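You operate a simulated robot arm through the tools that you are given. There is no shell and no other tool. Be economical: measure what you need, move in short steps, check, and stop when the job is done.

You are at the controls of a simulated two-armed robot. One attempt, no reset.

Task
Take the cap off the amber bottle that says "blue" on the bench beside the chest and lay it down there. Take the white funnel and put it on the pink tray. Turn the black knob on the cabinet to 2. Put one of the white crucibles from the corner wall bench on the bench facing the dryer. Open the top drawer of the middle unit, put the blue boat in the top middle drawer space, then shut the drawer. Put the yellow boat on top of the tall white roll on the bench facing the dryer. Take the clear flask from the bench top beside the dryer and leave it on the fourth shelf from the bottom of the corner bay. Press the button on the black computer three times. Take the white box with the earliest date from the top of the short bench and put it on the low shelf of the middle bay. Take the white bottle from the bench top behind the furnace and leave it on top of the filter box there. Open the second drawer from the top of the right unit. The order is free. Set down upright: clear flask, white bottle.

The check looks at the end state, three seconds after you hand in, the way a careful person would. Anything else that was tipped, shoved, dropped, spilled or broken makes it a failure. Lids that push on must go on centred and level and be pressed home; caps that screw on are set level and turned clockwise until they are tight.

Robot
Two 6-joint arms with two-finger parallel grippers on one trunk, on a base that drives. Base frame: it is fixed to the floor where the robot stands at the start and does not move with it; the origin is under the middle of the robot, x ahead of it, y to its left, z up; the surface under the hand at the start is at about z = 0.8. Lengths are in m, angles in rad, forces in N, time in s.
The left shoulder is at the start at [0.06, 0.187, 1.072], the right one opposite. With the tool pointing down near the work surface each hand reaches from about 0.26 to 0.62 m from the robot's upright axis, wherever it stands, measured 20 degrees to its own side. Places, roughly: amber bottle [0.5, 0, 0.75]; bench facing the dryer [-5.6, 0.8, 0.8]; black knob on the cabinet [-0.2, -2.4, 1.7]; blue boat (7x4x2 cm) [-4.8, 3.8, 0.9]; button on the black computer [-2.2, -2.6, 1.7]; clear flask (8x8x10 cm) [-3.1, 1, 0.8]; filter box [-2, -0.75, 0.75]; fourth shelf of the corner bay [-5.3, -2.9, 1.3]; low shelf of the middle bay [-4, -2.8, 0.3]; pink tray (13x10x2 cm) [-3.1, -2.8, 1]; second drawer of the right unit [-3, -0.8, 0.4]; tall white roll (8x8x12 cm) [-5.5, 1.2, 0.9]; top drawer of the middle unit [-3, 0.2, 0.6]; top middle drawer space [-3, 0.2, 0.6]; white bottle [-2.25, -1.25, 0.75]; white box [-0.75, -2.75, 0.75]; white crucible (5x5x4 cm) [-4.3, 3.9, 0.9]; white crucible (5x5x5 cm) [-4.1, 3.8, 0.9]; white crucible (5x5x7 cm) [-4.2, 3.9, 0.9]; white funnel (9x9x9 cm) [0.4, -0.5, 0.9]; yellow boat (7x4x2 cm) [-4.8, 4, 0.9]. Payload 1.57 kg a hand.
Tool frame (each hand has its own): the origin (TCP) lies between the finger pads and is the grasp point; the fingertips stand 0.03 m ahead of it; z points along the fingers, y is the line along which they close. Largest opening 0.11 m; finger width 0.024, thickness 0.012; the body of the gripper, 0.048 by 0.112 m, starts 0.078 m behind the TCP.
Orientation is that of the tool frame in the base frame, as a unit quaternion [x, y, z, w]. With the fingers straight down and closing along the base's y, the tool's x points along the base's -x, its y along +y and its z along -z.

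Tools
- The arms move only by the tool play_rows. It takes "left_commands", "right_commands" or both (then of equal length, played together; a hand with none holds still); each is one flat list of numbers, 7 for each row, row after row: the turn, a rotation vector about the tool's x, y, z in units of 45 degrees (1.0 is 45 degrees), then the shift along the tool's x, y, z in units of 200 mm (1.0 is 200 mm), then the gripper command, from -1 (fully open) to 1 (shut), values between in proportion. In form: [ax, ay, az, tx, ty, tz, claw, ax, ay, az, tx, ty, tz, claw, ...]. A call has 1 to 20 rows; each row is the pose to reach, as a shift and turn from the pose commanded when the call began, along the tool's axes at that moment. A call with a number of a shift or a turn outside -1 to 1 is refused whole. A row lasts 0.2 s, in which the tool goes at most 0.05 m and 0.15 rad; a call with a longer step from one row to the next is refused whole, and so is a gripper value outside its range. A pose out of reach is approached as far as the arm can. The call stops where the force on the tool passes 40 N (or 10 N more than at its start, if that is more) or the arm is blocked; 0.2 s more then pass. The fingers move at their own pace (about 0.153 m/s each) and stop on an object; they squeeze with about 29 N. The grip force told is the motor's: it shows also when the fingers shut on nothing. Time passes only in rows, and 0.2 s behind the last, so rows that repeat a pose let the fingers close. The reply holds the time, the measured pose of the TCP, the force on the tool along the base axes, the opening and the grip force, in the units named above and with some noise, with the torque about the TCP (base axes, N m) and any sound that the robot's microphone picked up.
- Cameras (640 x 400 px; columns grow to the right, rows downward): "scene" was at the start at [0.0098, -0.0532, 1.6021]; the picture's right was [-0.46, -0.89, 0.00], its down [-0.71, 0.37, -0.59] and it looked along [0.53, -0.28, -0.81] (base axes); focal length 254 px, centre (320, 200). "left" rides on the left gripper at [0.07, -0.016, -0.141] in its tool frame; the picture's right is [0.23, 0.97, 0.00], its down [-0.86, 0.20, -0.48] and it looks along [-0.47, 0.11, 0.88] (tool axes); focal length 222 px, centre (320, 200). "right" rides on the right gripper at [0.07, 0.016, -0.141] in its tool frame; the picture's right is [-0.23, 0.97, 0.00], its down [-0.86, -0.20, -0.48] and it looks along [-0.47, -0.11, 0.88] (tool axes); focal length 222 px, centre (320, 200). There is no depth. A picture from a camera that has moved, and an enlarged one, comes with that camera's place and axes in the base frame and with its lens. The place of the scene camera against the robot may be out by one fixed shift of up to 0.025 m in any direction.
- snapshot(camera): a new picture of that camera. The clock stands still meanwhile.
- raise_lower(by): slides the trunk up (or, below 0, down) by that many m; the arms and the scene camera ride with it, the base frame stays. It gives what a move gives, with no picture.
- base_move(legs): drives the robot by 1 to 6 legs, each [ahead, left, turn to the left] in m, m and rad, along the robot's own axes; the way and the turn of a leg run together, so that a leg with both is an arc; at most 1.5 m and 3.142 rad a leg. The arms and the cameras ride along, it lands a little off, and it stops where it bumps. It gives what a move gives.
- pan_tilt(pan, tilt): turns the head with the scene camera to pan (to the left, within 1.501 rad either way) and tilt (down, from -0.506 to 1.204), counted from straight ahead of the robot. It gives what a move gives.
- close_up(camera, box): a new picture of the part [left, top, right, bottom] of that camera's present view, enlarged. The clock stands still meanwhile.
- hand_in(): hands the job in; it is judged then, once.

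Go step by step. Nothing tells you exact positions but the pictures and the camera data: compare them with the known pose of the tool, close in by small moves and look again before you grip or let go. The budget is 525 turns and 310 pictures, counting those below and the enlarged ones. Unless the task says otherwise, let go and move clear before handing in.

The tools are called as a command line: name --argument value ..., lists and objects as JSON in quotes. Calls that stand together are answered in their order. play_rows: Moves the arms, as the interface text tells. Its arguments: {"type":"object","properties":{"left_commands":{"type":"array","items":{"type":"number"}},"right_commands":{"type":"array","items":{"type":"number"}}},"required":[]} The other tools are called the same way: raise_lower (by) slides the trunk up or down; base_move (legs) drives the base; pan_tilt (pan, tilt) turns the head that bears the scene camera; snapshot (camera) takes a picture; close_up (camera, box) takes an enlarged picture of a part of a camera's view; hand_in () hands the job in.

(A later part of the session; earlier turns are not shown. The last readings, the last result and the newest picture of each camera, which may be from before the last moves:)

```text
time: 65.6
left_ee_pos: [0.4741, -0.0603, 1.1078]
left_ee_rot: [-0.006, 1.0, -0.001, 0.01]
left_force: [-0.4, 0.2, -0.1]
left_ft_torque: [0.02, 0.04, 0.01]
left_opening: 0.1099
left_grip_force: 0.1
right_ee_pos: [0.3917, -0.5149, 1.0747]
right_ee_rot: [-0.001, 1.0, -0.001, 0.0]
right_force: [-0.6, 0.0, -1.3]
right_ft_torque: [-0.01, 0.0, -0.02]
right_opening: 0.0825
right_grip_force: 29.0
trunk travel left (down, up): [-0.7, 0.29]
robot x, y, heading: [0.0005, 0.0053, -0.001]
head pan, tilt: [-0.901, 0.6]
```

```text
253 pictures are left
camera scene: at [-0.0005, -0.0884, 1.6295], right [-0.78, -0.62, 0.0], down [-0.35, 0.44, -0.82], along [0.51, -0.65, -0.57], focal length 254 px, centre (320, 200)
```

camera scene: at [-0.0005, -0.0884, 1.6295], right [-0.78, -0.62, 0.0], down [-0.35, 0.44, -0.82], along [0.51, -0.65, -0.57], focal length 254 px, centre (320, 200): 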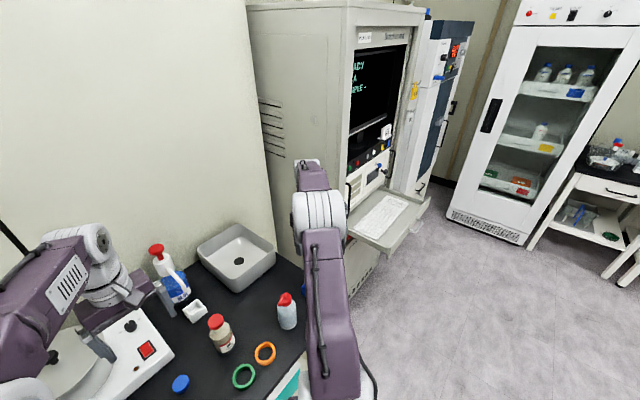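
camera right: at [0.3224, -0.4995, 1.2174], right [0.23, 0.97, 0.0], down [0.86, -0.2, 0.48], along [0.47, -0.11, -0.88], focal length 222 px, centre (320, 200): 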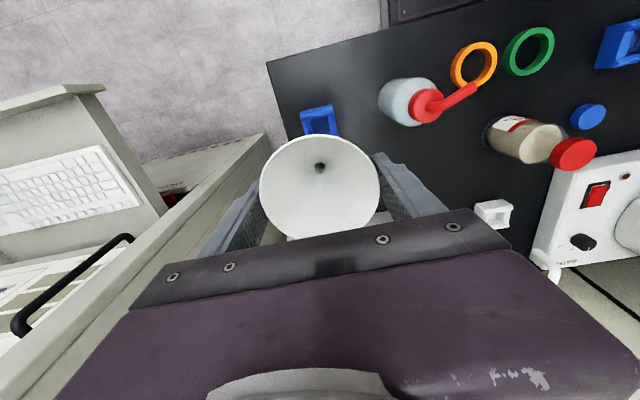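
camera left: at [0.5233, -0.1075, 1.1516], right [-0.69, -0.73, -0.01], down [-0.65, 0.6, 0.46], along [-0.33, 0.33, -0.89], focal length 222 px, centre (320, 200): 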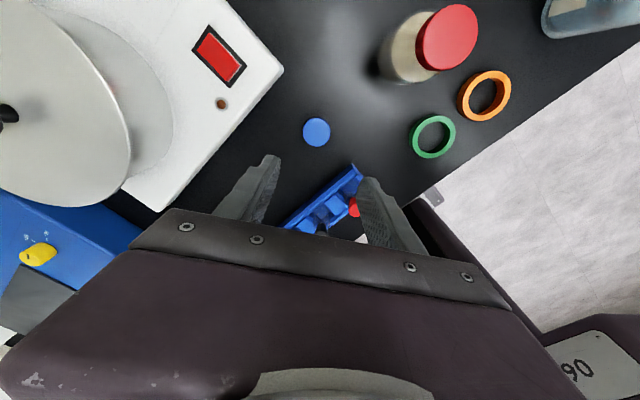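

Funnel is held. I tuck both hands in before driving.

play_rows --left_commands '[0, 0, 0, 0.1, 0.13, -0.08, -1, 0, 0, 0, 0.2, 0.28, -0.16, -1, 0, 0, 0, 0.3, 0.43, -0.24, -1, 0, 0, 0, 0.4, 0.58, -0.32, -1, 0, 0, 0, 0.5, 0.73, -0.4, -1, 0, 0, 0, 0.57, 0.88, -0.45, -1, 0, 0, 0, 0.57, 0.9, -0.45, -1]' --right_commands '[0, 0, 0, 0.05, 0, -0.2, 1, 0, 0, 0, 0.1, 0.1, -0.4, 1, 0, 0, 0, 0.15, 0.28, -0.55, 1, 0, 0, 0, 0.2, 0.5, -0.625, 1, 0, 0, 0, 0.25, 0.72, -0.625, 1, 0, 0, 0, 0.25, 0.92, -0.625, 1, 0, 0, 0, 0.25, 0.92, -0.625, 1]'

base_move --legs '[[-0.45, 0, 0], [0, 0, -1.57]]'

pan_tilt --pan 0 --tilt 0.2

snapshot --camera "scene"

```text
time: 67.2
left_ee_pos: [0.3565, 0.118, 1.1947]
left_ee_rot: [-0.005, 1.0, -0.001, 0.009]
left_force: [0.5, 0.7, -0.3]
left_ft_torque: [0.05, 0.0, -0.01]
left_opening: 0.1098
left_grip_force: 0.1
right_ee_pos: [0.3415, -0.3319, 1.2004]
right_ee_rot: [0.0, 1.0, 0.0, -0.001]
right_force: [0.7, 0.2, -0.5]
right_ft_torque: [0.03, 0.04, -0.02]
right_opening: 0.0826
right_grip_force: 29.0
trunk travel left (down, up): [-0.7, 0.29]
robot x, y, heading: [0.0016, 0.0005, -0.001]
head pan, tilt: [-0.901, 0.6]
```

```text
time: 73.7
left_ee_pos: [-0.3308, -0.3555, 1.1951]
left_ee_rot: [0.701, 0.713, -0.008, 0.006]
left_force: [-0.1, -0.2, 0.3]
left_ft_torque: [-0.01, 0.01, 0.0]
left_opening: 0.11
left_grip_force: 0.1
right_ee_pos: [-0.7807, -0.3423, 1.2001]
right_ee_rot: [0.705, 0.709, 0.0, 0.0]
right_force: [1.0, 0.1, -1.4]
right_ft_torque: [0.0, -0.01, -0.03]
right_opening: 0.0825
right_grip_force: 29.4
trunk travel left (down, up): [-0.7, 0.29]
robot x, y, heading: [-0.4519, 0.0004, -1.566]
head pan, tilt: [-0.901, 0.6]
```

```text
time: 74.9
left_ee_pos: [-0.3315, -0.355, 1.1938]
left_ee_rot: [0.701, 0.713, -0.007, 0.006]
left_force: [-0.1, 0.2, 0.0]
left_ft_torque: [-0.02, -0.01, -0.05]
left_opening: 0.11
left_grip_force: 0.0
right_ee_pos: [-0.7807, -0.3429, 1.2015]
right_ee_rot: [0.704, 0.71, 0.001, 0.0]
right_force: [0.0, 0.4, -1.4]
right_ft_torque: [0.02, 0.02, -0.01]
right_opening: 0.0823
right_grip_force: 28.8
trunk travel left (down, up): [-0.7, 0.29]
robot x, y, heading: [-0.4508, 0.0019, -1.563]
head pan, tilt: [0.0, 0.201]
```

```text
252 pictures are left
camera scene: at [-0.4476, -0.0522, 1.6663], right [-1.0, 0.0, 0.0], down [0.0, 0.2, -0.98], along [0.0, -0.98, -0.2], focal length 254 px, centre (320, 200)
```

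scene: 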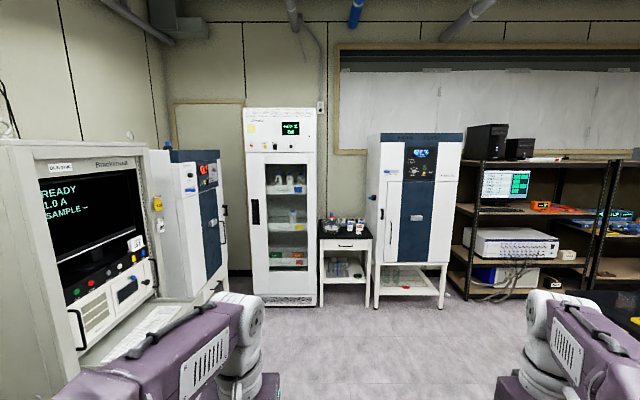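

The white glass-door cabinet is ahead at the left; the short bench with white boxes next to it; shelving at right. I zoom in on these.

close_up --camera "scene" --box '[235, 100, 335, 162]'

close_up --camera "scene" --box '[310, 200, 390, 250]'

close_up --camera "scene" --box '[440, 110, 640, 310]'

```text
6.40 times, centred on (285, 131) of scene
camera zoom: at [-0.4476, -0.0522, 1.6663], right [-1.0, 0.0, 0.0], down [0.0, 0.2, -0.98], along [0.0, -0.98, -0.2], focal length 1623 px, centre (544, 642)
```

zoom: 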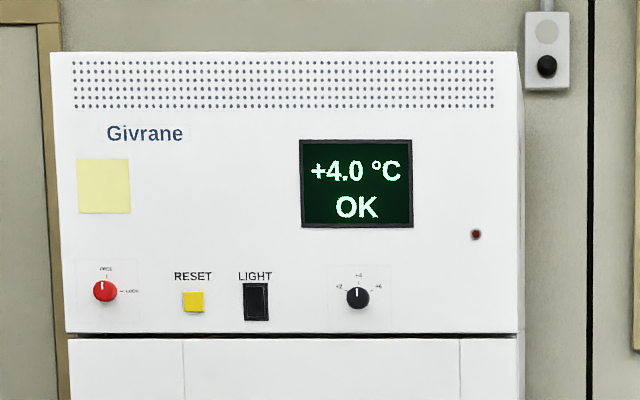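

```text
8.00 times, centred on (350, 225) of scene
camera zoom: at [-0.4476, -0.0522, 1.6663], right [-1.0, 0.0, 0.0], down [0.0, 0.2, -0.98], along [0.0, -0.98, -0.2], focal length 2029 px, centre (80, 0)
```

zoom: 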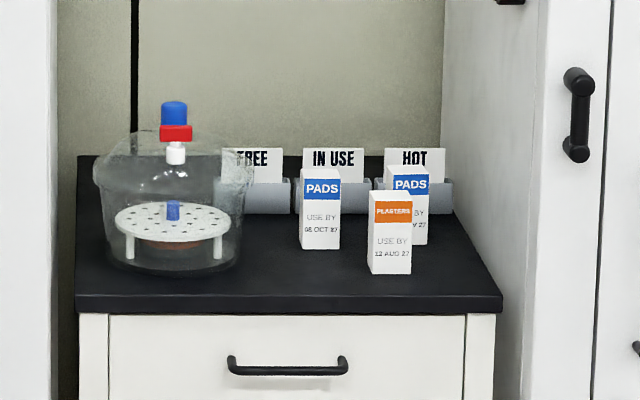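

```text
2.00 times, centred on (540, 210) of scene
camera zoom: at [-0.4476, -0.0522, 1.6663], right [-1.0, 0.0, 0.0], down [0.0, 0.2, -0.98], along [0.0, -0.98, -0.2], focal length 507 px, centre (-120, 180)
```

zoom: 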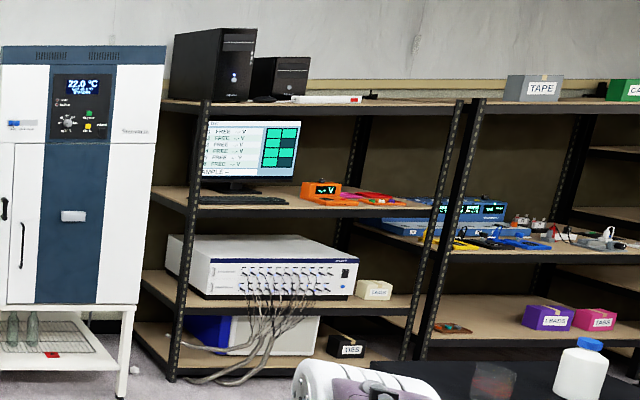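

Knob (black, +2/+4/+6, now at +4) is at about [-0.18, -2.4, 1.69]. I drive nearer and raise the trunk.

base_move --legs '[[1.25, 0.12, 0]]'

raise_lower --by 0.25

snapshot --camera "scene"

```text
time: 81.2
left_ee_pos: [-0.2021, -1.5944, 1.1943]
left_ee_rot: [0.699, 0.715, -0.008, 0.005]
left_force: [-0.7, 0.2, 0.1]
left_ft_torque: [-0.01, -0.01, 0.0]
left_opening: 0.1101
left_grip_force: 0.0
right_ee_pos: [-0.6509, -1.5858, 1.2012]
right_ee_rot: [0.703, 0.711, 0.001, 0.0]
right_force: [-0.3, 0.3, -0.5]
right_ft_torque: [0.01, 0.01, 0.01]
right_opening: 0.0824
right_grip_force: 29.1
trunk travel left (down, up): [-0.7, 0.29]
robot x, y, heading: [-0.3206, -1.2401, -1.563]
head pan, tilt: [0.0, 0.201]
```

```text
time: 83.8
left_ee_pos: [-0.2011, -1.5972, 1.4456]
left_ee_rot: [0.699, 0.715, -0.008, 0.006]
left_force: [0.0, 0.5, 0.2]
left_ft_torque: [0.02, 0.0, -0.02]
left_opening: 0.1102
left_grip_force: 0.0
right_ee_pos: [-0.6512, -1.5849, 1.4501]
right_ee_rot: [0.702, 0.712, 0.0, 0.0]
right_force: [0.5, 0.4, 0.1]
right_ft_torque: [0.02, 0.0, -0.01]
right_opening: 0.0824
right_grip_force: 28.8
trunk travel left (down, up): [-0.95, 0.04]
robot x, y, heading: [-0.3228, -1.2414, -1.557]
head pan, tilt: [0.0, 0.201]
```

```text
248 pictures are left
camera scene: at [-0.3194, -1.2936, 1.9163], right [-1.0, -0.01, 0.0], down [0.0, 0.2, -0.98], along [0.01, -0.98, -0.2], focal length 254 px, centre (320, 200)
```

scene: 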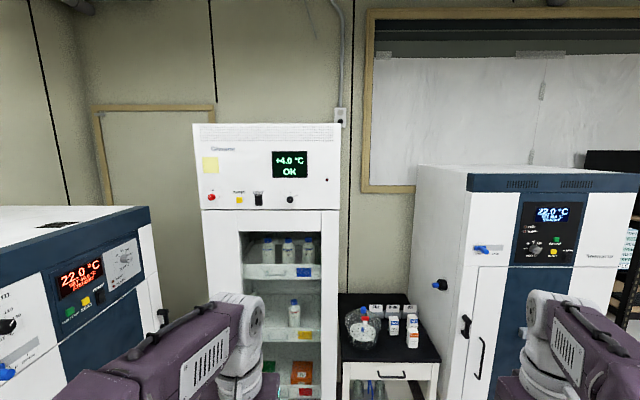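

Knob triangulates to about [-0.16, -2.43, 1.685]. I tip the left hand forward to point at the cabinet.

play_rows --left_commands '[0, -0.16, 0, 0, 0, -0.1, 0, 0, -0.33, 0, 0, 0, -0.2, 0, 0, -0.5, 0, 0, 0, -0.3, 0, 0, -0.67, 0, 0, 0, -0.4, 0, 0, -0.84, 0, 0, 0, -0.5, 0, 0, -1, 0, 0, 0, -0.6, 0]'

play_rows --left_commands '[0, -0.16, 0, 0, 0, 0, 0, 0, -0.33, 0, 0, 0, 0, 0, 0, -0.5, 0, 0, 0, 0, 0, 0, -0.67, 0, 0, 0, 0, 0, 0, -0.84, 0, 0, 0, 0, 0, 0, -1, 0, 0, 0, 0, 0]'

snapshot --camera "left"

snapshot --camera "scene"

```text
time: 85.2
left_ee_pos: [-0.2325, -1.6437, 1.575]
left_ee_rot: [0.643, 0.659, -0.274, 0.279]
left_force: [-0.2, 0.0, -0.5]
left_ft_torque: [0.02, 0.01, 0.01]
left_opening: 0.055
left_grip_force: 0.1
left hand out of reach, approached as far as the arm can: row 4, 5, 6
right_ee_pos: [-0.6519, -1.5861, 1.4512]
right_ee_rot: [0.703, 0.711, 0.001, 0.0]
right_force: [0.3, 0.0, -1.0]
right_ft_torque: [0.04, -0.01, -0.01]
right_opening: 0.0825
right_grip_force: 29.2
trunk travel left (down, up): [-0.95, 0.04]
robot x, y, heading: [-0.3232, -1.2438, -1.561]
head pan, tilt: [0.0, 0.201]
```

```text
time: 86.6
left_ee_pos: [-0.2449, -1.6553, 1.5774]
left_ee_rot: [0.489, 0.501, -0.5, 0.509]
left_force: [0.2, -0.5, 0.0]
left_ft_torque: [0.01, 0.02, 0.0]
left_opening: 0.055
left_grip_force: 0.0
left hand out of reach, approached as far as the arm can: row 1, 2, 3, 4, 5, 6
right_ee_pos: [-0.6521, -1.586, 1.4513]
right_ee_rot: [0.703, 0.712, 0.0, 0.0]
right_force: [-0.5, -0.6, -0.2]
right_ft_torque: [-0.02, 0.0, 0.0]
right_opening: 0.0825
right_grip_force: 28.4
trunk travel left (down, up): [-0.95, 0.04]
robot x, y, heading: [-0.3229, -1.2432, -1.56]
head pan, tilt: [0.0, 0.201]
```

```text
247 pictures are left
camera left: at [-0.2645, -1.5146, 1.5056], right [0.97, 0.02, -0.23], down [0.19, 0.5, 0.84], along [0.13, -0.87, 0.48], focal length 222 px, centre (320, 200)
```

left: 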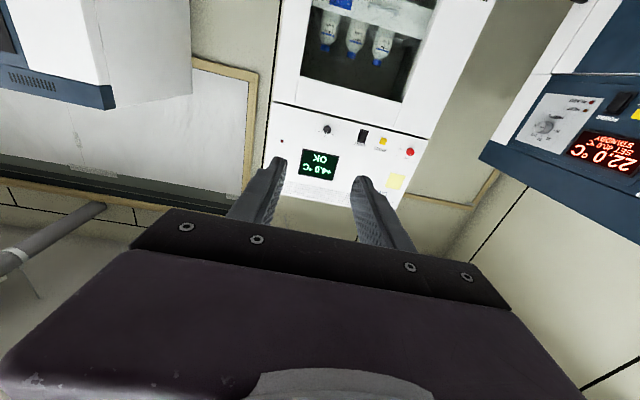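

```text
246 pictures are left
camera scene: at [-0.3192, -1.2932, 1.9163], right [-1.0, -0.01, 0.0], down [0.0, 0.2, -0.98], along [0.01, -0.98, -0.2], focal length 254 px, centre (320, 200)
```

scene: 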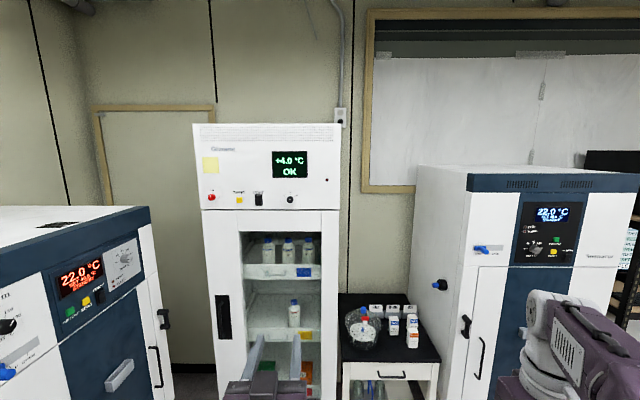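

Left hand now points at the cabinet. I drive 0.58 m closer with a small sidestep and raise the hand.

base_move --legs '[[0.58, 0.06, 0]]'

play_rows --left_commands '[0, 0, 0, -0.2, 0, 0, 0, 0, 0, 0, -0.4, 0, 0, 0, 0, 0, 0, -0.53, 0, 0, 0, 0, 0, 0, -0.53, 0, 0, 0]'

snapshot --camera "left"

snapshot --camera "scene"

```text
time: 89.9
left_ee_pos: [-0.1777, -2.2317, 1.5773]
left_ee_rot: [0.488, 0.502, -0.499, 0.51]
left_force: [0.1, 0.6, -0.4]
left_ft_torque: [-0.01, -0.03, -0.04]
left_opening: 0.0549
left_grip_force: 0.0
right_ee_pos: [-0.5839, -2.163, 1.4514]
right_ee_rot: [0.702, 0.712, -0.001, 0.001]
right_force: [-0.6, 0.5, -0.2]
right_ft_torque: [-0.04, -0.03, 0.02]
right_opening: 0.0823
right_grip_force: 29.5
trunk travel left (down, up): [-0.95, 0.04]
robot x, y, heading: [-0.2576, -1.8178, -1.555]
head pan, tilt: [0.0, 0.201]
```

```text
time: 90.9
left_ee_pos: [-0.2042, -2.2576, 1.6765]
left_ee_rot: [0.488, 0.502, -0.499, 0.51]
left_force: [0.2, -0.4, -0.3]
left_ft_torque: [0.01, -0.06, -0.03]
left_opening: 0.0547
left_grip_force: 0.1
left hand out of reach, approached as far as the arm can: row 1, 2, 3, 4
right_ee_pos: [-0.5838, -2.1652, 1.4511]
right_ee_rot: [0.702, 0.712, 0.0, -0.001]
right_force: [-0.1, 0.3, -0.1]
right_ft_torque: [0.0, 0.04, -0.01]
right_opening: 0.0827
right_grip_force: 28.9
trunk travel left (down, up): [-0.95, 0.04]
robot x, y, heading: [-0.2599, -1.8213, -1.557]
head pan, tilt: [0.0, 0.201]
```

```text
245 pictures are left
camera left: at [-0.2241, -2.1166, 1.6063], right [0.97, 0.02, -0.23], down [0.19, 0.5, 0.85], along [0.13, -0.87, 0.48], focal length 222 px, centre (320, 200)
```

left: 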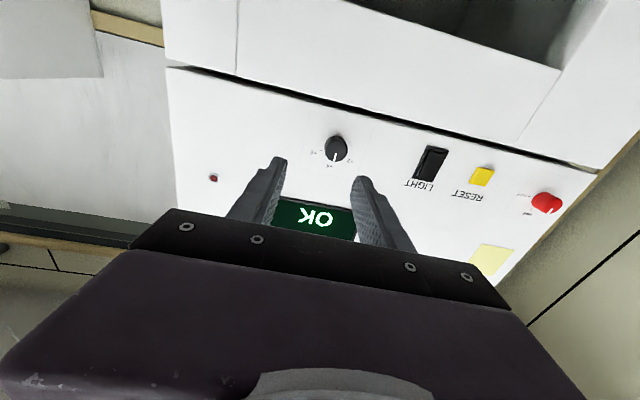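

```text
244 pictures are left
camera scene: at [-0.2525, -1.8727, 1.9163], right [-1.0, -0.01, 0.0], down [0.0, 0.2, -0.98], along [0.01, -0.98, -0.2], focal length 254 px, centre (320, 200)
```

scene: 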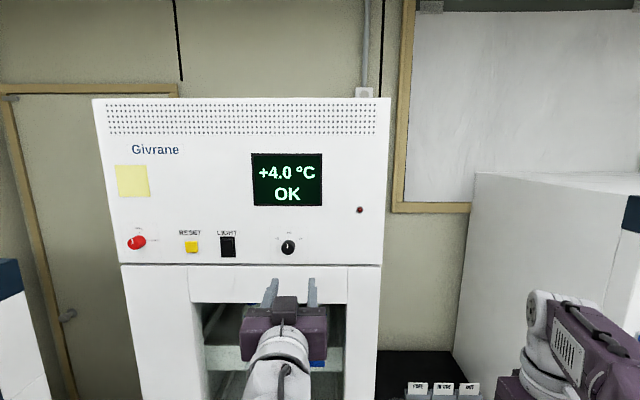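

Rays agree on the knob at about [-0.177, -2.42, 1.688]. I raise the trunk fully, back up 10 cm and extend the arm to gain reach.

base_move --legs '[[-0.1, 0, 0]]'

raise_lower --by 0.038

play_rows --left_commands '[0, 0, 0, 0.03, 0.03, 0.2, -1, 0, 0, 0, 0.06, 0.06, 0.4, -1, 0, 0, 0, 0.09, 0.09, 0.6, -1, 0, 0, 0, 0.12, 0.12, 0.7, -1, 0, 0, 0, 0.12, 0.12, 0.7, -1]'

snapshot --camera "left"

```text
time: 92.1
left_ee_pos: [-0.2054, -2.1693, 1.6734]
left_ee_rot: [0.49, 0.504, -0.497, 0.509]
left_force: [0.5, -1.4, 0.5]
left_ft_torque: [-0.06, -0.03, -0.02]
left_opening: 0.0552
left_grip_force: 0.0
right_ee_pos: [-0.5847, -2.0768, 1.4485]
right_ee_rot: [0.702, 0.712, 0.004, -0.004]
right_force: [0.0, -1.0, -1.2]
right_ft_torque: [0.1, 0.0, 0.01]
right_opening: 0.0825
right_grip_force: 29.0
trunk travel left (down, up): [-0.95, 0.04]
robot x, y, heading: [-0.2631, -1.7195, -1.56]
head pan, tilt: [0.0, 0.201]
```

```text
time: 92.9
left_ee_pos: [-0.2054, -2.1582, 1.7153]
left_ee_rot: [0.488, 0.503, -0.498, 0.511]
left_force: [0.2, -0.3, -0.6]
left_ft_torque: [0.01, -0.02, 0.03]
left_opening: 0.0551
left_grip_force: 0.1
right_ee_pos: [-0.5858, -2.0657, 1.489]
right_ee_rot: [0.702, 0.712, 0.0, 0.0]
right_force: [-0.5, 0.2, -0.4]
right_ft_torque: [-0.01, 0.0, 0.01]
right_opening: 0.0823
right_grip_force: 29.1
trunk travel left (down, up): [-0.988, 0.002]
robot x, y, heading: [-0.2602, -1.7219, -1.553]
head pan, tilt: [0.0, 0.201]
```

```text
time: 94.1
left_ee_pos: [-0.1776, -2.2997, 1.6931]
left_ee_rot: [0.488, 0.503, -0.498, 0.51]
left_force: [0.0, 0.2, 0.4]
left_ft_torque: [0.01, 0.01, 0.02]
left_opening: 0.11
left_grip_force: 0.0
right_ee_pos: [-0.5848, -2.0664, 1.4884]
right_ee_rot: [0.702, 0.712, 0.0, 0.0]
right_force: [0.0, 0.6, -0.2]
right_ft_torque: [-0.01, 0.0, -0.02]
right_opening: 0.0824
right_grip_force: 28.8
trunk travel left (down, up): [-0.988, 0.002]
robot x, y, heading: [-0.2589, -1.7218, -1.559]
head pan, tilt: [0.0, 0.201]
```

```text
243 pictures are left
camera left: at [-0.1977, -2.1587, 1.6224], right [0.97, 0.02, -0.23], down [0.19, 0.5, 0.85], along [0.13, -0.87, 0.48], focal length 222 px, centre (320, 200)
```

left: 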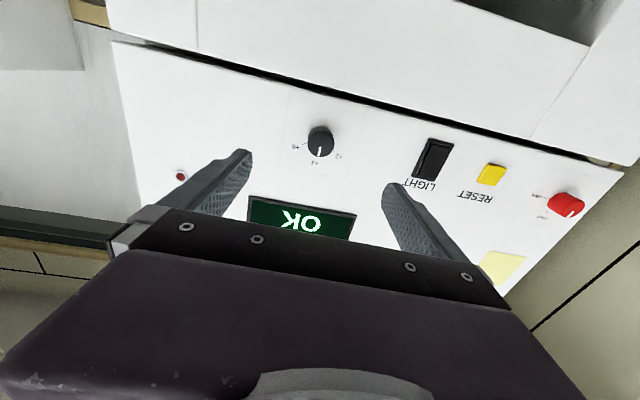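

Aligned. I advance with half-open fingers and look again.

play_rows --left_commands '[0, 0, 0, 0.02, 0, 0.12, 0, 0, 0, 0, 0.025, 0, 0.24, 0, 0, 0, 0, 0.025, 0, 0.34, 0, 0, 0, 0, 0.025, 0, 0.38, 0, 0, 0, 0, 0.025, 0, 0.38, 0]'

snapshot --camera "left"

snapshot --camera "scene"

```text
time: 95.3
left_ee_pos: [-0.1755, -2.3751, 1.689]
left_ee_rot: [0.488, 0.503, -0.499, 0.511]
left_force: [-0.4, 0.0, 0.2]
left_ft_torque: [0.02, 0.02, 0.03]
left_opening: 0.0551
left_grip_force: 0.1
right_ee_pos: [-0.5844, -2.0671, 1.4887]
right_ee_rot: [0.702, 0.712, 0.0, 0.0]
right_force: [0.2, -0.7, 0.5]
right_ft_torque: [-0.02, -0.01, 0.03]
right_opening: 0.0825
right_grip_force: 28.7
trunk travel left (down, up): [-0.988, 0.002]
robot x, y, heading: [-0.259, -1.7209, -1.557]
head pan, tilt: [0.0, 0.201]
```

```text
242 pictures are left
camera left: at [-0.1954, -2.2336, 1.6191], right [0.97, 0.02, -0.23], down [0.19, 0.5, 0.85], along [0.13, -0.87, 0.48], focal length 222 px, centre (320, 200)
```

left: 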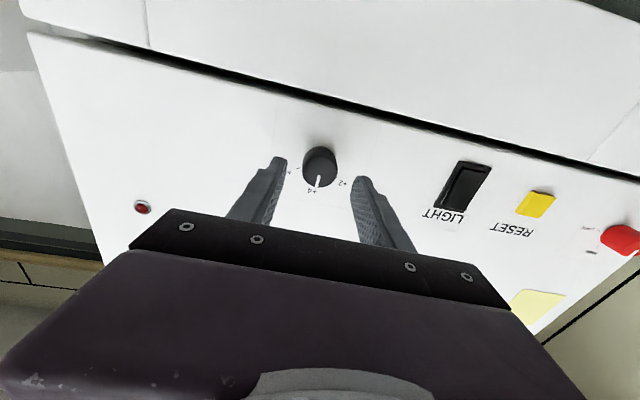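

```text
241 pictures are left
camera scene: at [-0.254, -1.7735, 1.9543], right [-1.0, -0.01, 0.0], down [0.0, 0.2, -0.98], along [0.01, -0.98, -0.2], focal length 254 px, centre (320, 200)
```

scene: 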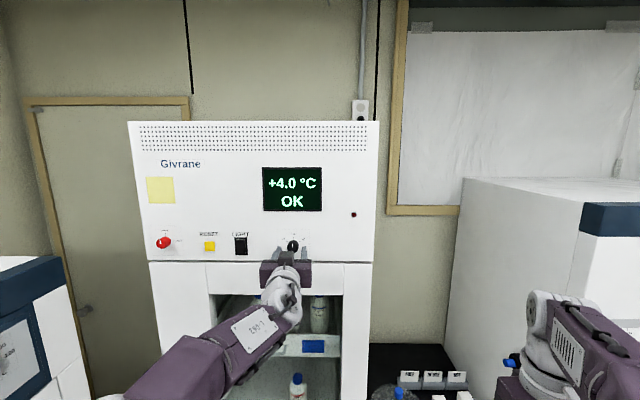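

Knob mid at y≈-2.43. I advance 26 mm more slowly, then close.

play_rows --left_commands '[0, 0, 0, -0.01, 0, 0.05, 0, 0, 0, 0, -0.012, 0, 0.09, 0, 0, 0, 0, -0.012, 0, 0.13, 0, 0, 0, 0, -0.012, 0, 0.13, 0]'

close_up --camera "left" --box '[220, 100, 420, 225]'

```text
time: 96.3
left_ee_pos: [-0.1746, -2.3998, 1.6933]
left_ee_rot: [0.487, 0.502, -0.499, 0.511]
left_force: [0.7, -0.4, -0.3]
left_ft_torque: [-0.01, 0.01, 0.0]
left_opening: 0.0553
left_grip_force: 0.0
right_ee_pos: [-0.5853, -2.0665, 1.4895]
right_ee_rot: [0.702, 0.712, 0.0, 0.001]
right_force: [0.4, -0.6, -0.3]
right_ft_torque: [-0.03, 0.0, 0.02]
right_opening: 0.0824
right_grip_force: 29.0
trunk travel left (down, up): [-0.988, 0.002]
robot x, y, heading: [-0.2591, -1.7192, -1.555]
head pan, tilt: [0.0, 0.201]
```

```text
3.20 times, centred on (320, 162) of left
camera zoom: at [-0.1947, -2.259, 1.6221], right [0.97, 0.02, -0.23], down [0.19, 0.5, 0.85], along [0.13, -0.87, 0.48], focal length 711 px, centre (320, 320)
```

zoom: 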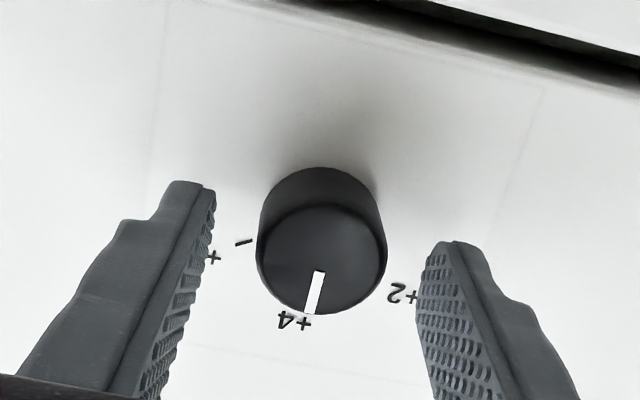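

The knob's front face is about level with the fingertips. I advance 14 mm and close.

play_rows --left_commands '[0, 0, 0, 0.01, 0, 0.03, 0, 0, 0, 0, 0.012, 0, 0.055, 0, 0, 0, 0, 0.012, 0, 0.07, 0, 0, 0, 0, 0.012, 0, 0.07, 0, 0, 0, 0, 0.012, 0, 0.07, 1, 0, 0, 0, 0.012, 0, 0.07, 1, 0, 0, 0, 0.012, 0, 0.07, 1]'

close_up --camera "left" --box '[220, 100, 420, 225]'

```text
time: 97.9
left_ee_pos: [-0.1735, -2.408, 1.6945]
left_ee_rot: [0.486, 0.502, -0.499, 0.512]
left_force: [-2.5, 12.7, 0.2]
left_ft_torque: [0.19, 0.03, -0.8]
left_opening: 0.0314
left_grip_force: 40.1
right_ee_pos: [-0.5859, -2.0607, 1.4912]
right_ee_rot: [0.702, 0.712, -0.001, 0.001]
right_force: [0.4, -0.6, -1.2]
right_ft_torque: [0.0, -0.02, -0.01]
right_opening: 0.0824
right_grip_force: 28.5
trunk travel left (down, up): [-0.988, 0.002]
robot x, y, heading: [-0.2577, -1.7204, -1.557]
head pan, tilt: [0.0, 0.201]
```

```text
3.20 times, centred on (320, 162) of left
camera zoom: at [-0.1952, -2.2672, 1.6227], right [0.97, 0.02, -0.23], down [0.19, 0.5, 0.84], along [0.13, -0.86, 0.49], focal length 711 px, centre (320, 320)
```

zoom: 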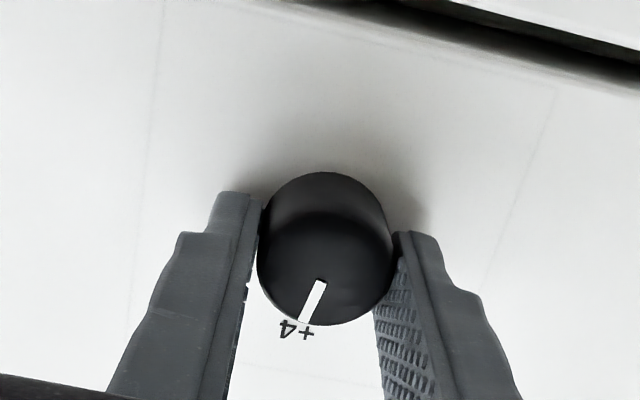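

Gripped (31 mm). I turn counter-clockwise about 58° in two steps.

play_rows --left_commands '[0, 0, 0, 0, 0, -0.01, 1, 0, 0, -0.15, 0, 0, -0.01, 1, 0, 0, -0.3, 0, 0, -0.01, 1, 0, 0, -0.45, 0, 0, -0.01, 1, 0, 0, -0.6, 0, 0, -0.01, 1, 0, 0, -0.7, 0, 0, -0.01, 1]'

play_rows --left_commands '[0, 0, -0.15, 0, 0, 0, 1, 0, 0, -0.3, 0, 0, 0, 1, 0, 0, -0.45, 0, 0, 0, 1, 0, 0, -0.6, 0, 0, 0, 1, 0, 0, -0.6, 0, 0, 0, 1]'

close_up --camera "left" --box '[220, 100, 420, 225]'

close_up --camera "scene" --box '[225, 150, 345, 275]'

```text
time: 99.3
left_ee_pos: [-0.1725, -2.4077, 1.6941]
left_ee_rot: [-0.331, -0.616, 0.619, -0.357]
left_force: [3.1, 5.1, 9.7]
left_ft_torque: [-0.3, 0.0, -0.88]
left_opening: 0.0313
left_grip_force: 39.9
right_ee_pos: [-0.5855, -2.0627, 1.4909]
right_ee_rot: [0.702, 0.712, 0.0, 0.0]
right_force: [-0.3, -0.2, -1.8]
right_ft_torque: [0.02, 0.01, -0.01]
right_opening: 0.0822
right_grip_force: 29.1
trunk travel left (down, up): [-0.988, 0.002]
robot x, y, heading: [-0.2584, -1.7245, -1.56]
head pan, tilt: [0.0, 0.201]
```

```text
time: 100.2
left_ee_pos: [-0.1707, -2.4089, 1.692]
left_ee_rot: [0.2, 0.679, -0.671, 0.221]
left_force: [14.0, 22.2, -8.3]
left_ft_torque: [-0.66, 0.2, -1.91]
left_opening: 0.032
left_grip_force: 40.5
left hand out of reach, approached as far as the arm can: row 3, 4
right_ee_pos: [-0.5801, -2.0577, 1.4924]
right_ee_rot: [0.702, 0.713, -0.003, 0.0]
right_force: [0.0, -0.4, -0.4]
right_ft_torque: [-0.02, -0.02, 0.0]
right_opening: 0.0823
right_grip_force: 28.9
trunk travel left (down, up): [-0.988, 0.002]
robot x, y, heading: [-0.2604, -1.7206, -1.557]
head pan, tilt: [0.0, 0.201]
stopped in row 4 (left hand): the force on the tool passed its limit at 48 N (the readings are from after the stop); the commanded pose is now the measured one
```

```text
3.20 times, centred on (320, 162) of left
camera zoom: at [-0.2425, -2.2674, 1.6678], right [0.37, 0.01, -0.93], down [0.8, 0.5, 0.32], along [0.47, -0.86, 0.17], focal length 711 px, centre (320, 320)
```

zoom: 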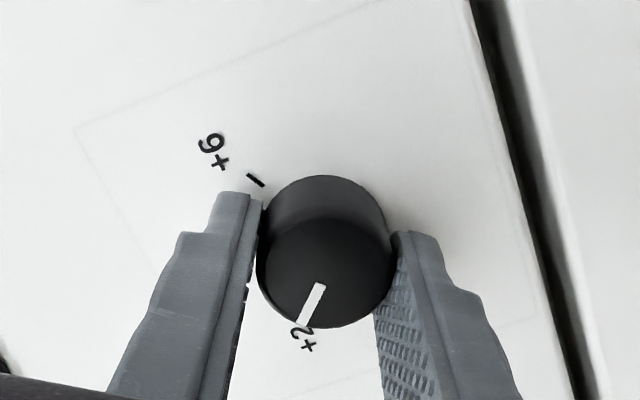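

```text
3.20 times, centred on (285, 212) of scene
camera zoom: at [-0.2477, -1.7605, 1.9544], right [-1.0, -0.01, 0.0], down [-0.01, 0.19, -0.98], along [0.01, -0.98, -0.19], focal length 812 px, centre (432, 160)
```

zoom: 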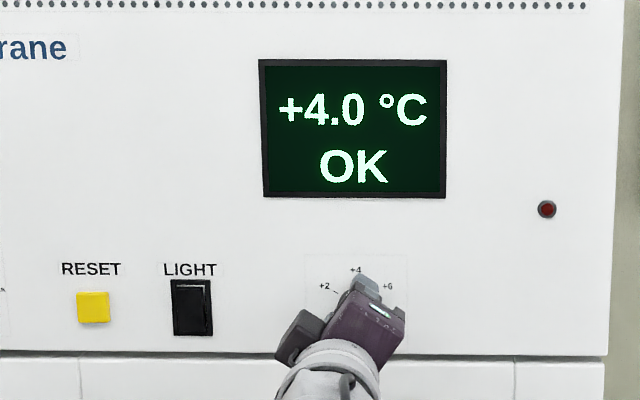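

The pointer now points at +2. I release and back away, then verify.

play_rows --left_commands '[0, 0, 0, 0, 0, 0, 0, 0, 0, 0, 0, 0, 0, 0, 0, 0, 0, 0, 0, 0, 0, 0, 0, 0, 0, 0, -0.15, 0, 0, 0, 0, 0, 0, -0.35, 0, 0, 0, 0, 0, 0, -0.55, 0, 0, 0, 0, 0, 0, -0.55, 0]'

close_up --camera "left" --box '[220, 75, 420, 200]'

close_up --camera "scene" --box '[255, 210, 335, 270]'

```text
time: 101.8
left_ee_pos: [-0.1925, -2.3126, 1.7094]
left_ee_rot: [0.205, 0.684, -0.664, 0.223]
left_force: [0.0, -0.4, -0.1]
left_ft_torque: [0.01, 0.02, 0.0]
left_opening: 0.0551
left_grip_force: 0.0
left hand out of reach, approached as far as the arm can: row 4, 5, 6, 7
right_ee_pos: [-0.5867, -2.0709, 1.4867]
right_ee_rot: [0.702, 0.712, 0.001, -0.001]
right_force: [-0.3, -0.8, -0.1]
right_ft_torque: [0.04, 0.02, 0.02]
right_opening: 0.0825
right_grip_force: 28.7
trunk travel left (down, up): [-0.988, 0.002]
robot x, y, heading: [-0.2577, -1.7201, -1.554]
head pan, tilt: [0.0, 0.201]
```

```text
3.20 times, centred on (320, 138) of left
camera zoom: at [-0.262, -2.1719, 1.6861], right [0.37, 0.03, -0.93], down [0.8, 0.5, 0.34], along [0.47, -0.87, 0.16], focal length 711 px, centre (320, 400)
```

zoom: 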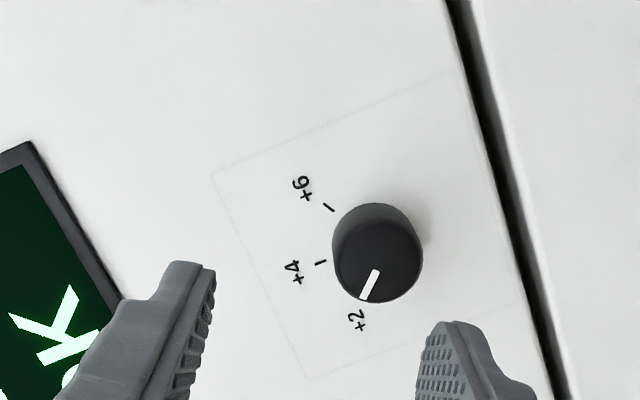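

```text
6.67 times, centred on (295, 240) of scene
camera zoom: at [-0.2553, -1.7764, 1.9542], right [-1.0, -0.01, 0.0], down [0.0, 0.2, -0.98], along [0.01, -0.98, -0.2], focal length 1691 px, centre (487, -67)
```

zoom: 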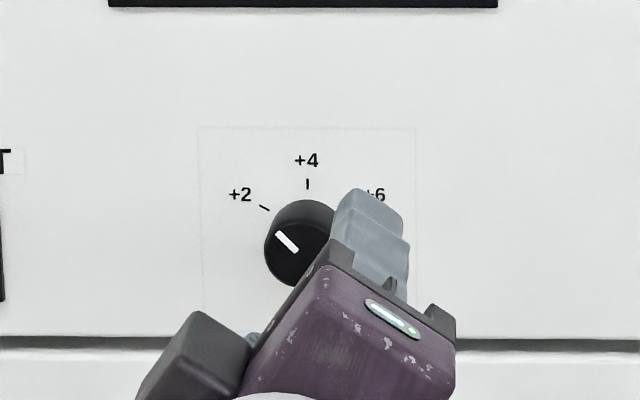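

The pointer is roughly 10° short of the +2 mark. I back-rotate the hand, regrip and turn it a little further.

play_rows --left_commands '[0, 0, 0.15, -0.01, 0.03, 0.05, 0, 0, 0, 0.3, -0.02, 0.06, 0.12, 0, 0, 0, 0.45, -0.027, 0.107, 0.2, 0, 0, 0, 0.6, -0.027, 0.107, 0.29, 0, 0, 0, 0.7, -0.027, 0.107, 0.29, 0, 0, 0, 0.7, -0.027, 0.107, 0.29, 0]'

close_up --camera "left" --box '[220, 100, 420, 225]'

```text
time: 103.2
left_ee_pos: [-0.171, -2.3674, 1.6953]
left_ee_rot: [0.381, 0.599, -0.584, 0.394]
left_force: [0.9, -0.9, 0.9]
left_ft_torque: [0.02, 0.01, 0.02]
left_opening: 0.0553
left_grip_force: 0.0
right_ee_pos: [-0.5839, -2.0656, 1.4892]
right_ee_rot: [0.701, 0.713, 0.001, 0.0]
right_force: [-0.2, -0.3, -0.1]
right_ft_torque: [0.04, -0.02, -0.01]
right_opening: 0.0825
right_grip_force: 29.0
trunk travel left (down, up): [-0.988, 0.002]
robot x, y, heading: [-0.2612, -1.7189, -1.554]
head pan, tilt: [0.0, 0.201]
```

```text
3.20 times, centred on (320, 162) of left
camera zoom: at [-0.2184, -2.2255, 1.64], right [0.8, 0.03, -0.6], down [0.51, 0.49, 0.71], along [0.31, -0.87, 0.38], focal length 711 px, centre (320, 320)
```

zoom: 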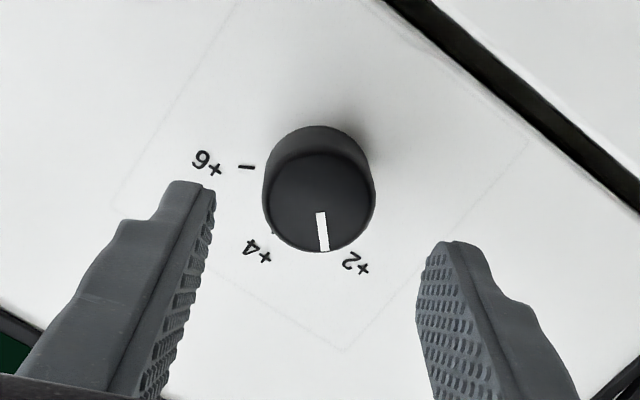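

play_rows --left_commands '[0, 0, 0, 0, 0, 0.08, 0, 0, 0, 0, 0, 0, 0.15, 0, 0, 0, 0, 0, 0, 0.2, 0, 0, 0, 0, 0, 0, 0.2, 1, 0, 0, 0, 0, 0, 0.2, 1, 0, 0, 0, 0, 0, 0.195, 1, 0, 0, -0.1, 0, 0, 0.195, 1, 0, 0, -0.2, 0, 0, 0.195, 1, 0, 0, -0.3, 0, 0, 0.195, 1, 0, 0, -0.3, 0, 0, 0.195, 1]'

play_rows --left_commands '[0, 0, 0, 0, 0, 0, 0, 0, 0, 0, 0, 0, 0, 0, 0, 0, 0, 0, 0, 0, 0, 0, 0, 0, 0, 0, -0.15, 0, 0, 0, 0, 0, 0, -0.3, 0, 0, 0, 0, 0, 0, -0.3, 0]'

close_up --camera "left" --box '[220, 75, 420, 200]'

close_up --camera "scene" --box '[255, 210, 335, 270]'

```text
time: 105.4
left_ee_pos: [-0.1711, -2.4074, 1.6931]
left_ee_rot: [0.307, 0.64, -0.626, 0.324]
left_force: [-0.8, -7.8, 8.4]
left_ft_torque: [-0.49, 0.03, -1.12]
left_opening: 0.032
left_grip_force: 41.1
right_ee_pos: [-0.5856, -2.068, 1.4883]
right_ee_rot: [0.701, 0.713, 0.0, 0.0]
right_force: [0.2, 0.6, 0.2]
right_ft_torque: [0.04, -0.01, -0.03]
right_opening: 0.0824
right_grip_force: 29.3
trunk travel left (down, up): [-0.988, 0.002]
robot x, y, heading: [-0.2553, -1.7195, -1.558]
head pan, tilt: [0.0, 0.201]
```

```text
time: 106.8
left_ee_pos: [-0.1713, -2.3466, 1.6936]
left_ee_rot: [0.307, 0.64, -0.626, 0.324]
left_force: [-0.5, -0.1, 0.5]
left_ft_torque: [0.01, 0.03, 0.02]
left_opening: 0.0548
left_grip_force: 0.1
right_ee_pos: [-0.5843, -2.0682, 1.4888]
right_ee_rot: [0.701, 0.713, 0.0, 0.0]
right_force: [0.8, -0.2, -0.9]
right_ft_torque: [0.0, 0.0, 0.01]
right_opening: 0.0823
right_grip_force: 28.9
trunk travel left (down, up): [-0.988, 0.002]
robot x, y, heading: [-0.2575, -1.72, -1.559]
head pan, tilt: [0.0, 0.201]
```

```text
3.20 times, centred on (320, 138) of left
camera zoom: at [-0.2318, -2.2055, 1.6506], right [0.64, 0.02, -0.77], down [0.66, 0.49, 0.57], along [0.39, -0.87, 0.3], focal length 711 px, centre (320, 400)
```

zoom: 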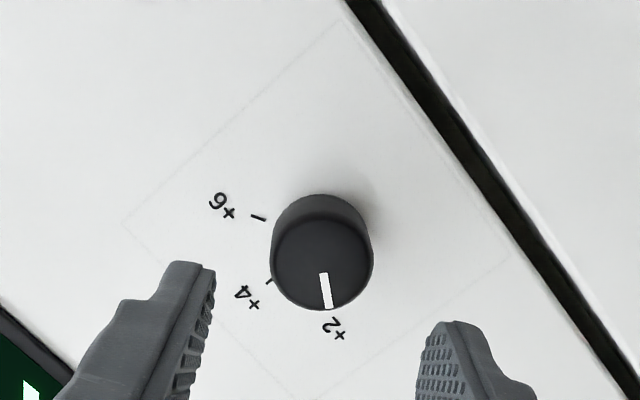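

```text
6.67 times, centred on (295, 240) of scene
camera zoom: at [-0.2542, -1.7741, 1.9543], right [-1.0, -0.01, 0.0], down [0.0, 0.2, -0.98], along [0.01, -0.98, -0.2], focal length 1691 px, centre (487, -67)
```

zoom: 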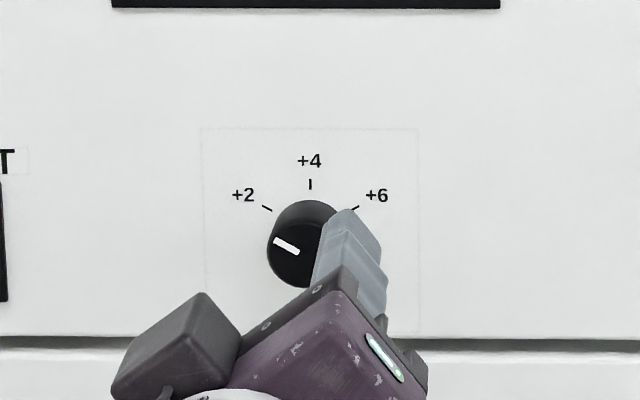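

The pointer is now right at the +2 tick. Next I back off, sidestep to the short bench and read the box dates.

base_move --legs '[[-0.35, 0, 0], [0, -0.4, 0]]'

pan_tilt --pan 0 --tilt 0.85

raise_lower --by -0.25

snapshot --camera "scene"

```text
time: 111.2
left_ee_pos: [-0.5685, -2.0027, 1.6936]
left_ee_rot: [0.306, 0.64, -0.627, 0.321]
left_force: [-0.7, -0.2, 0.1]
left_ft_torque: [0.02, 0.05, -0.03]
left_opening: 0.055
left_grip_force: 0.0
right_ee_pos: [-0.9815, -1.7227, 1.4898]
right_ee_rot: [0.701, 0.713, -0.001, -0.002]
right_force: [0.0, -0.5, -0.2]
right_ft_torque: [0.0, 0.06, -0.03]
right_opening: 0.0822
right_grip_force: 29.2
trunk travel left (down, up): [-0.988, 0.002]
robot x, y, heading: [-0.6605, -1.3763, -1.556]
head pan, tilt: [0.0, 0.201]
```

```text
time: 112.2
left_ee_pos: [-0.5745, -2.0022, 1.6952]
left_ee_rot: [0.308, 0.639, -0.626, 0.324]
left_force: [0.8, 0.1, -0.4]
left_ft_torque: [0.02, 0.01, 0.0]
left_opening: 0.055
left_grip_force: 0.0
right_ee_pos: [-0.9867, -1.721, 1.4886]
right_ee_rot: [0.701, 0.713, 0.0, 0.0]
right_force: [0.3, 0.4, -0.5]
right_ft_torque: [0.0, -0.01, -0.03]
right_opening: 0.0823
right_grip_force: 29.2
trunk travel left (down, up): [-0.988, 0.002]
robot x, y, heading: [-0.659, -1.3787, -1.555]
head pan, tilt: [0.0, 0.85]
```

```text
time: 114.8
left_ee_pos: [-0.5723, -2.0026, 1.444]
left_ee_rot: [0.307, 0.639, -0.626, 0.324]
left_force: [0.4, -0.2, -0.1]
left_ft_torque: [0.01, -0.01, -0.03]
left_opening: 0.0552
left_grip_force: 0.1
right_ee_pos: [-0.9852, -1.7215, 1.2383]
right_ee_rot: [0.702, 0.712, 0.001, 0.0]
right_force: [0.6, 0.2, 0.1]
right_ft_torque: [-0.02, -0.01, 0.0]
right_opening: 0.0822
right_grip_force: 29.0
trunk travel left (down, up): [-0.738, 0.252]
robot x, y, heading: [-0.6618, -1.3744, -1.556]
head pan, tilt: [0.0, 0.85]
```

```text
231 pictures are left
camera scene: at [-0.6549, -1.4132, 1.6467], right [-1.0, -0.01, 0.0], down [-0.01, 0.75, -0.66], along [0.01, -0.66, -0.75], focal length 254 px, centre (320, 200)
```

scene: 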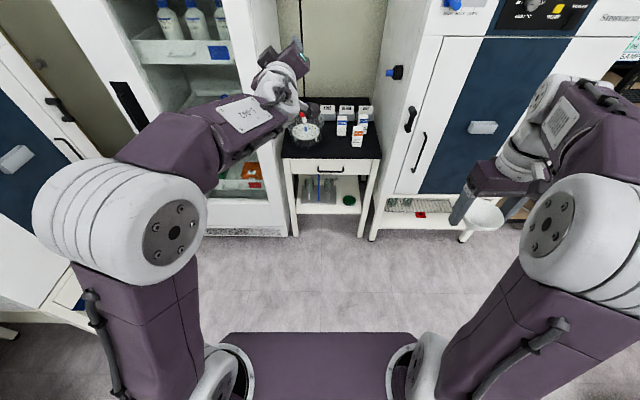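

close_up --camera "scene" --box '[320, 95, 380, 150]'

```text
7.27 times, centred on (350, 122) of scene
camera zoom: at [-0.6549, -1.4132, 1.6467], right [-1.0, -0.01, 0.0], down [-0.01, 0.75, -0.66], along [0.01, -0.66, -0.75], focal length 1845 px, centre (102, 764)
```

zoom: 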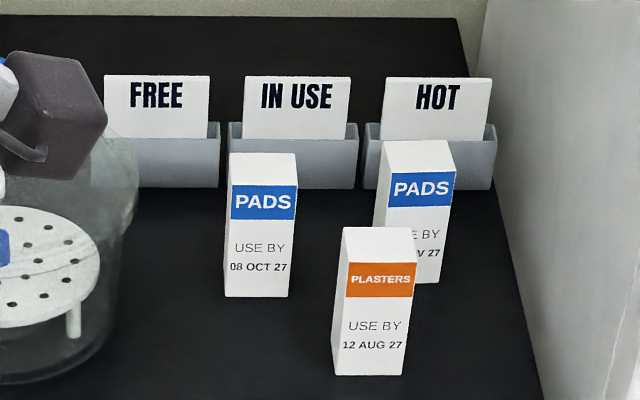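

Dates: PADS 08 OCT 27, PADS (NO)V 27, PLASTERS 12 AUG 27 – the front PLASTERS box is earliest. I turn the left hand back to point down.

play_rows --left_commands '[0, 0, 0.16, 0, 0, -0.1, -1, 0, 0, 0.33, 0, 0, -0.2, -1, 0, 0, 0.5, 0, 0, -0.3, -1, 0, 0, 0.67, 0, 0, -0.4, -1, 0, 0, 0.83, 0, 0, -0.4, -1]'

play_rows --left_commands '[0, 0.16, 0, 0, 0, 0, -1, 0, 0.33, 0, 0, 0, 0, -1, 0, 0.5, 0, 0, 0, 0, -1, 0, 0.67, 0, 0, 0, 0, -1, 0, 0.84, 0, 0, 0, 0, -1, 0, 1, 0, 0, 0, 0, -1]'

play_rows --left_commands '[0, 0.16, 0, 0, 0, 0, -1, 0, 0.33, 0, 0, 0, 0, -1, 0, 0.5, 0, 0, 0, 0, -1, 0, 0.67, 0, 0, 0, 0, -1, 0, 0.84, 0, 0, 0, 0, -1, 0, 1, 0, 0, 0, 0, -1, 0, 1, 0, 0, 0, 0, -1]'

snapshot --camera "left"

```text
time: 116.0
left_ee_pos: [-0.5764, -1.9222, 1.4454]
left_ee_rot: [0.497, 0.507, -0.489, 0.507]
left_force: [1.0, -1.2, 0.4]
left_ft_torque: [-0.02, 0.03, 0.04]
left_opening: 0.1099
left_grip_force: 0.1
right_ee_pos: [-0.9856, -1.722, 1.2398]
right_ee_rot: [0.701, 0.713, 0.0, 0.0]
right_force: [-0.1, -0.2, -0.2]
right_ft_torque: [0.01, 0.02, -0.02]
right_opening: 0.0824
right_grip_force: 29.2
trunk travel left (down, up): [-0.738, 0.252]
robot x, y, heading: [-0.6575, -1.3795, -1.559]
head pan, tilt: [0.0, 0.85]
```

```text
time: 117.4
left_ee_pos: [-0.5764, -1.9239, 1.4433]
left_ee_rot: [0.646, 0.663, -0.261, 0.273]
left_force: [-0.1, 0.4, -0.3]
left_ft_torque: [0.02, -0.03, 0.01]
left_opening: 0.1099
left_grip_force: 0.0
right_ee_pos: [-0.9853, -1.724, 1.2385]
right_ee_rot: [0.702, 0.712, 0.001, 0.0]
right_force: [-0.7, 0.6, -1.3]
right_ft_torque: [0.05, 0.01, -0.01]
right_opening: 0.0822
right_grip_force: 29.5
trunk travel left (down, up): [-0.738, 0.252]
robot x, y, heading: [-0.6574, -1.3774, -1.557]
head pan, tilt: [0.0, 0.85]
```

```text
time: 119.0
left_ee_pos: [-0.5541, -1.8244, 1.35]
left_ee_rot: [0.696, 0.716, -0.034, 0.04]
left_force: [0.4, 0.0, 0.6]
left_ft_torque: [0.0, 0.02, 0.01]
left_opening: 0.1102
left_grip_force: 0.0
left hand out of reach, approached as far as the arm can: row 1, 2, 3, 4, 5, 6, 7
right_ee_pos: [-0.986, -1.7225, 1.2394]
right_ee_rot: [0.702, 0.712, 0.0, -0.001]
right_force: [0.4, 0.4, -0.4]
right_ft_torque: [0.02, -0.01, 0.0]
right_opening: 0.0823
right_grip_force: 28.7
trunk travel left (down, up): [-0.738, 0.252]
robot x, y, heading: [-0.6552, -1.3725, -1.556]
head pan, tilt: [0.0, 0.85]
```

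```text
229 pictures are left
camera left: at [-0.5733, -1.7394, 1.4841], right [0.97, 0.25, -0.02], down [0.22, -0.79, 0.57], along [0.13, -0.55, -0.82], focal length 222 px, centre (320, 200)
```

left: 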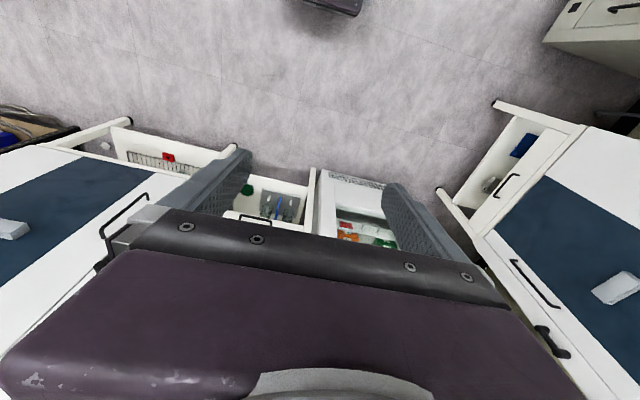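

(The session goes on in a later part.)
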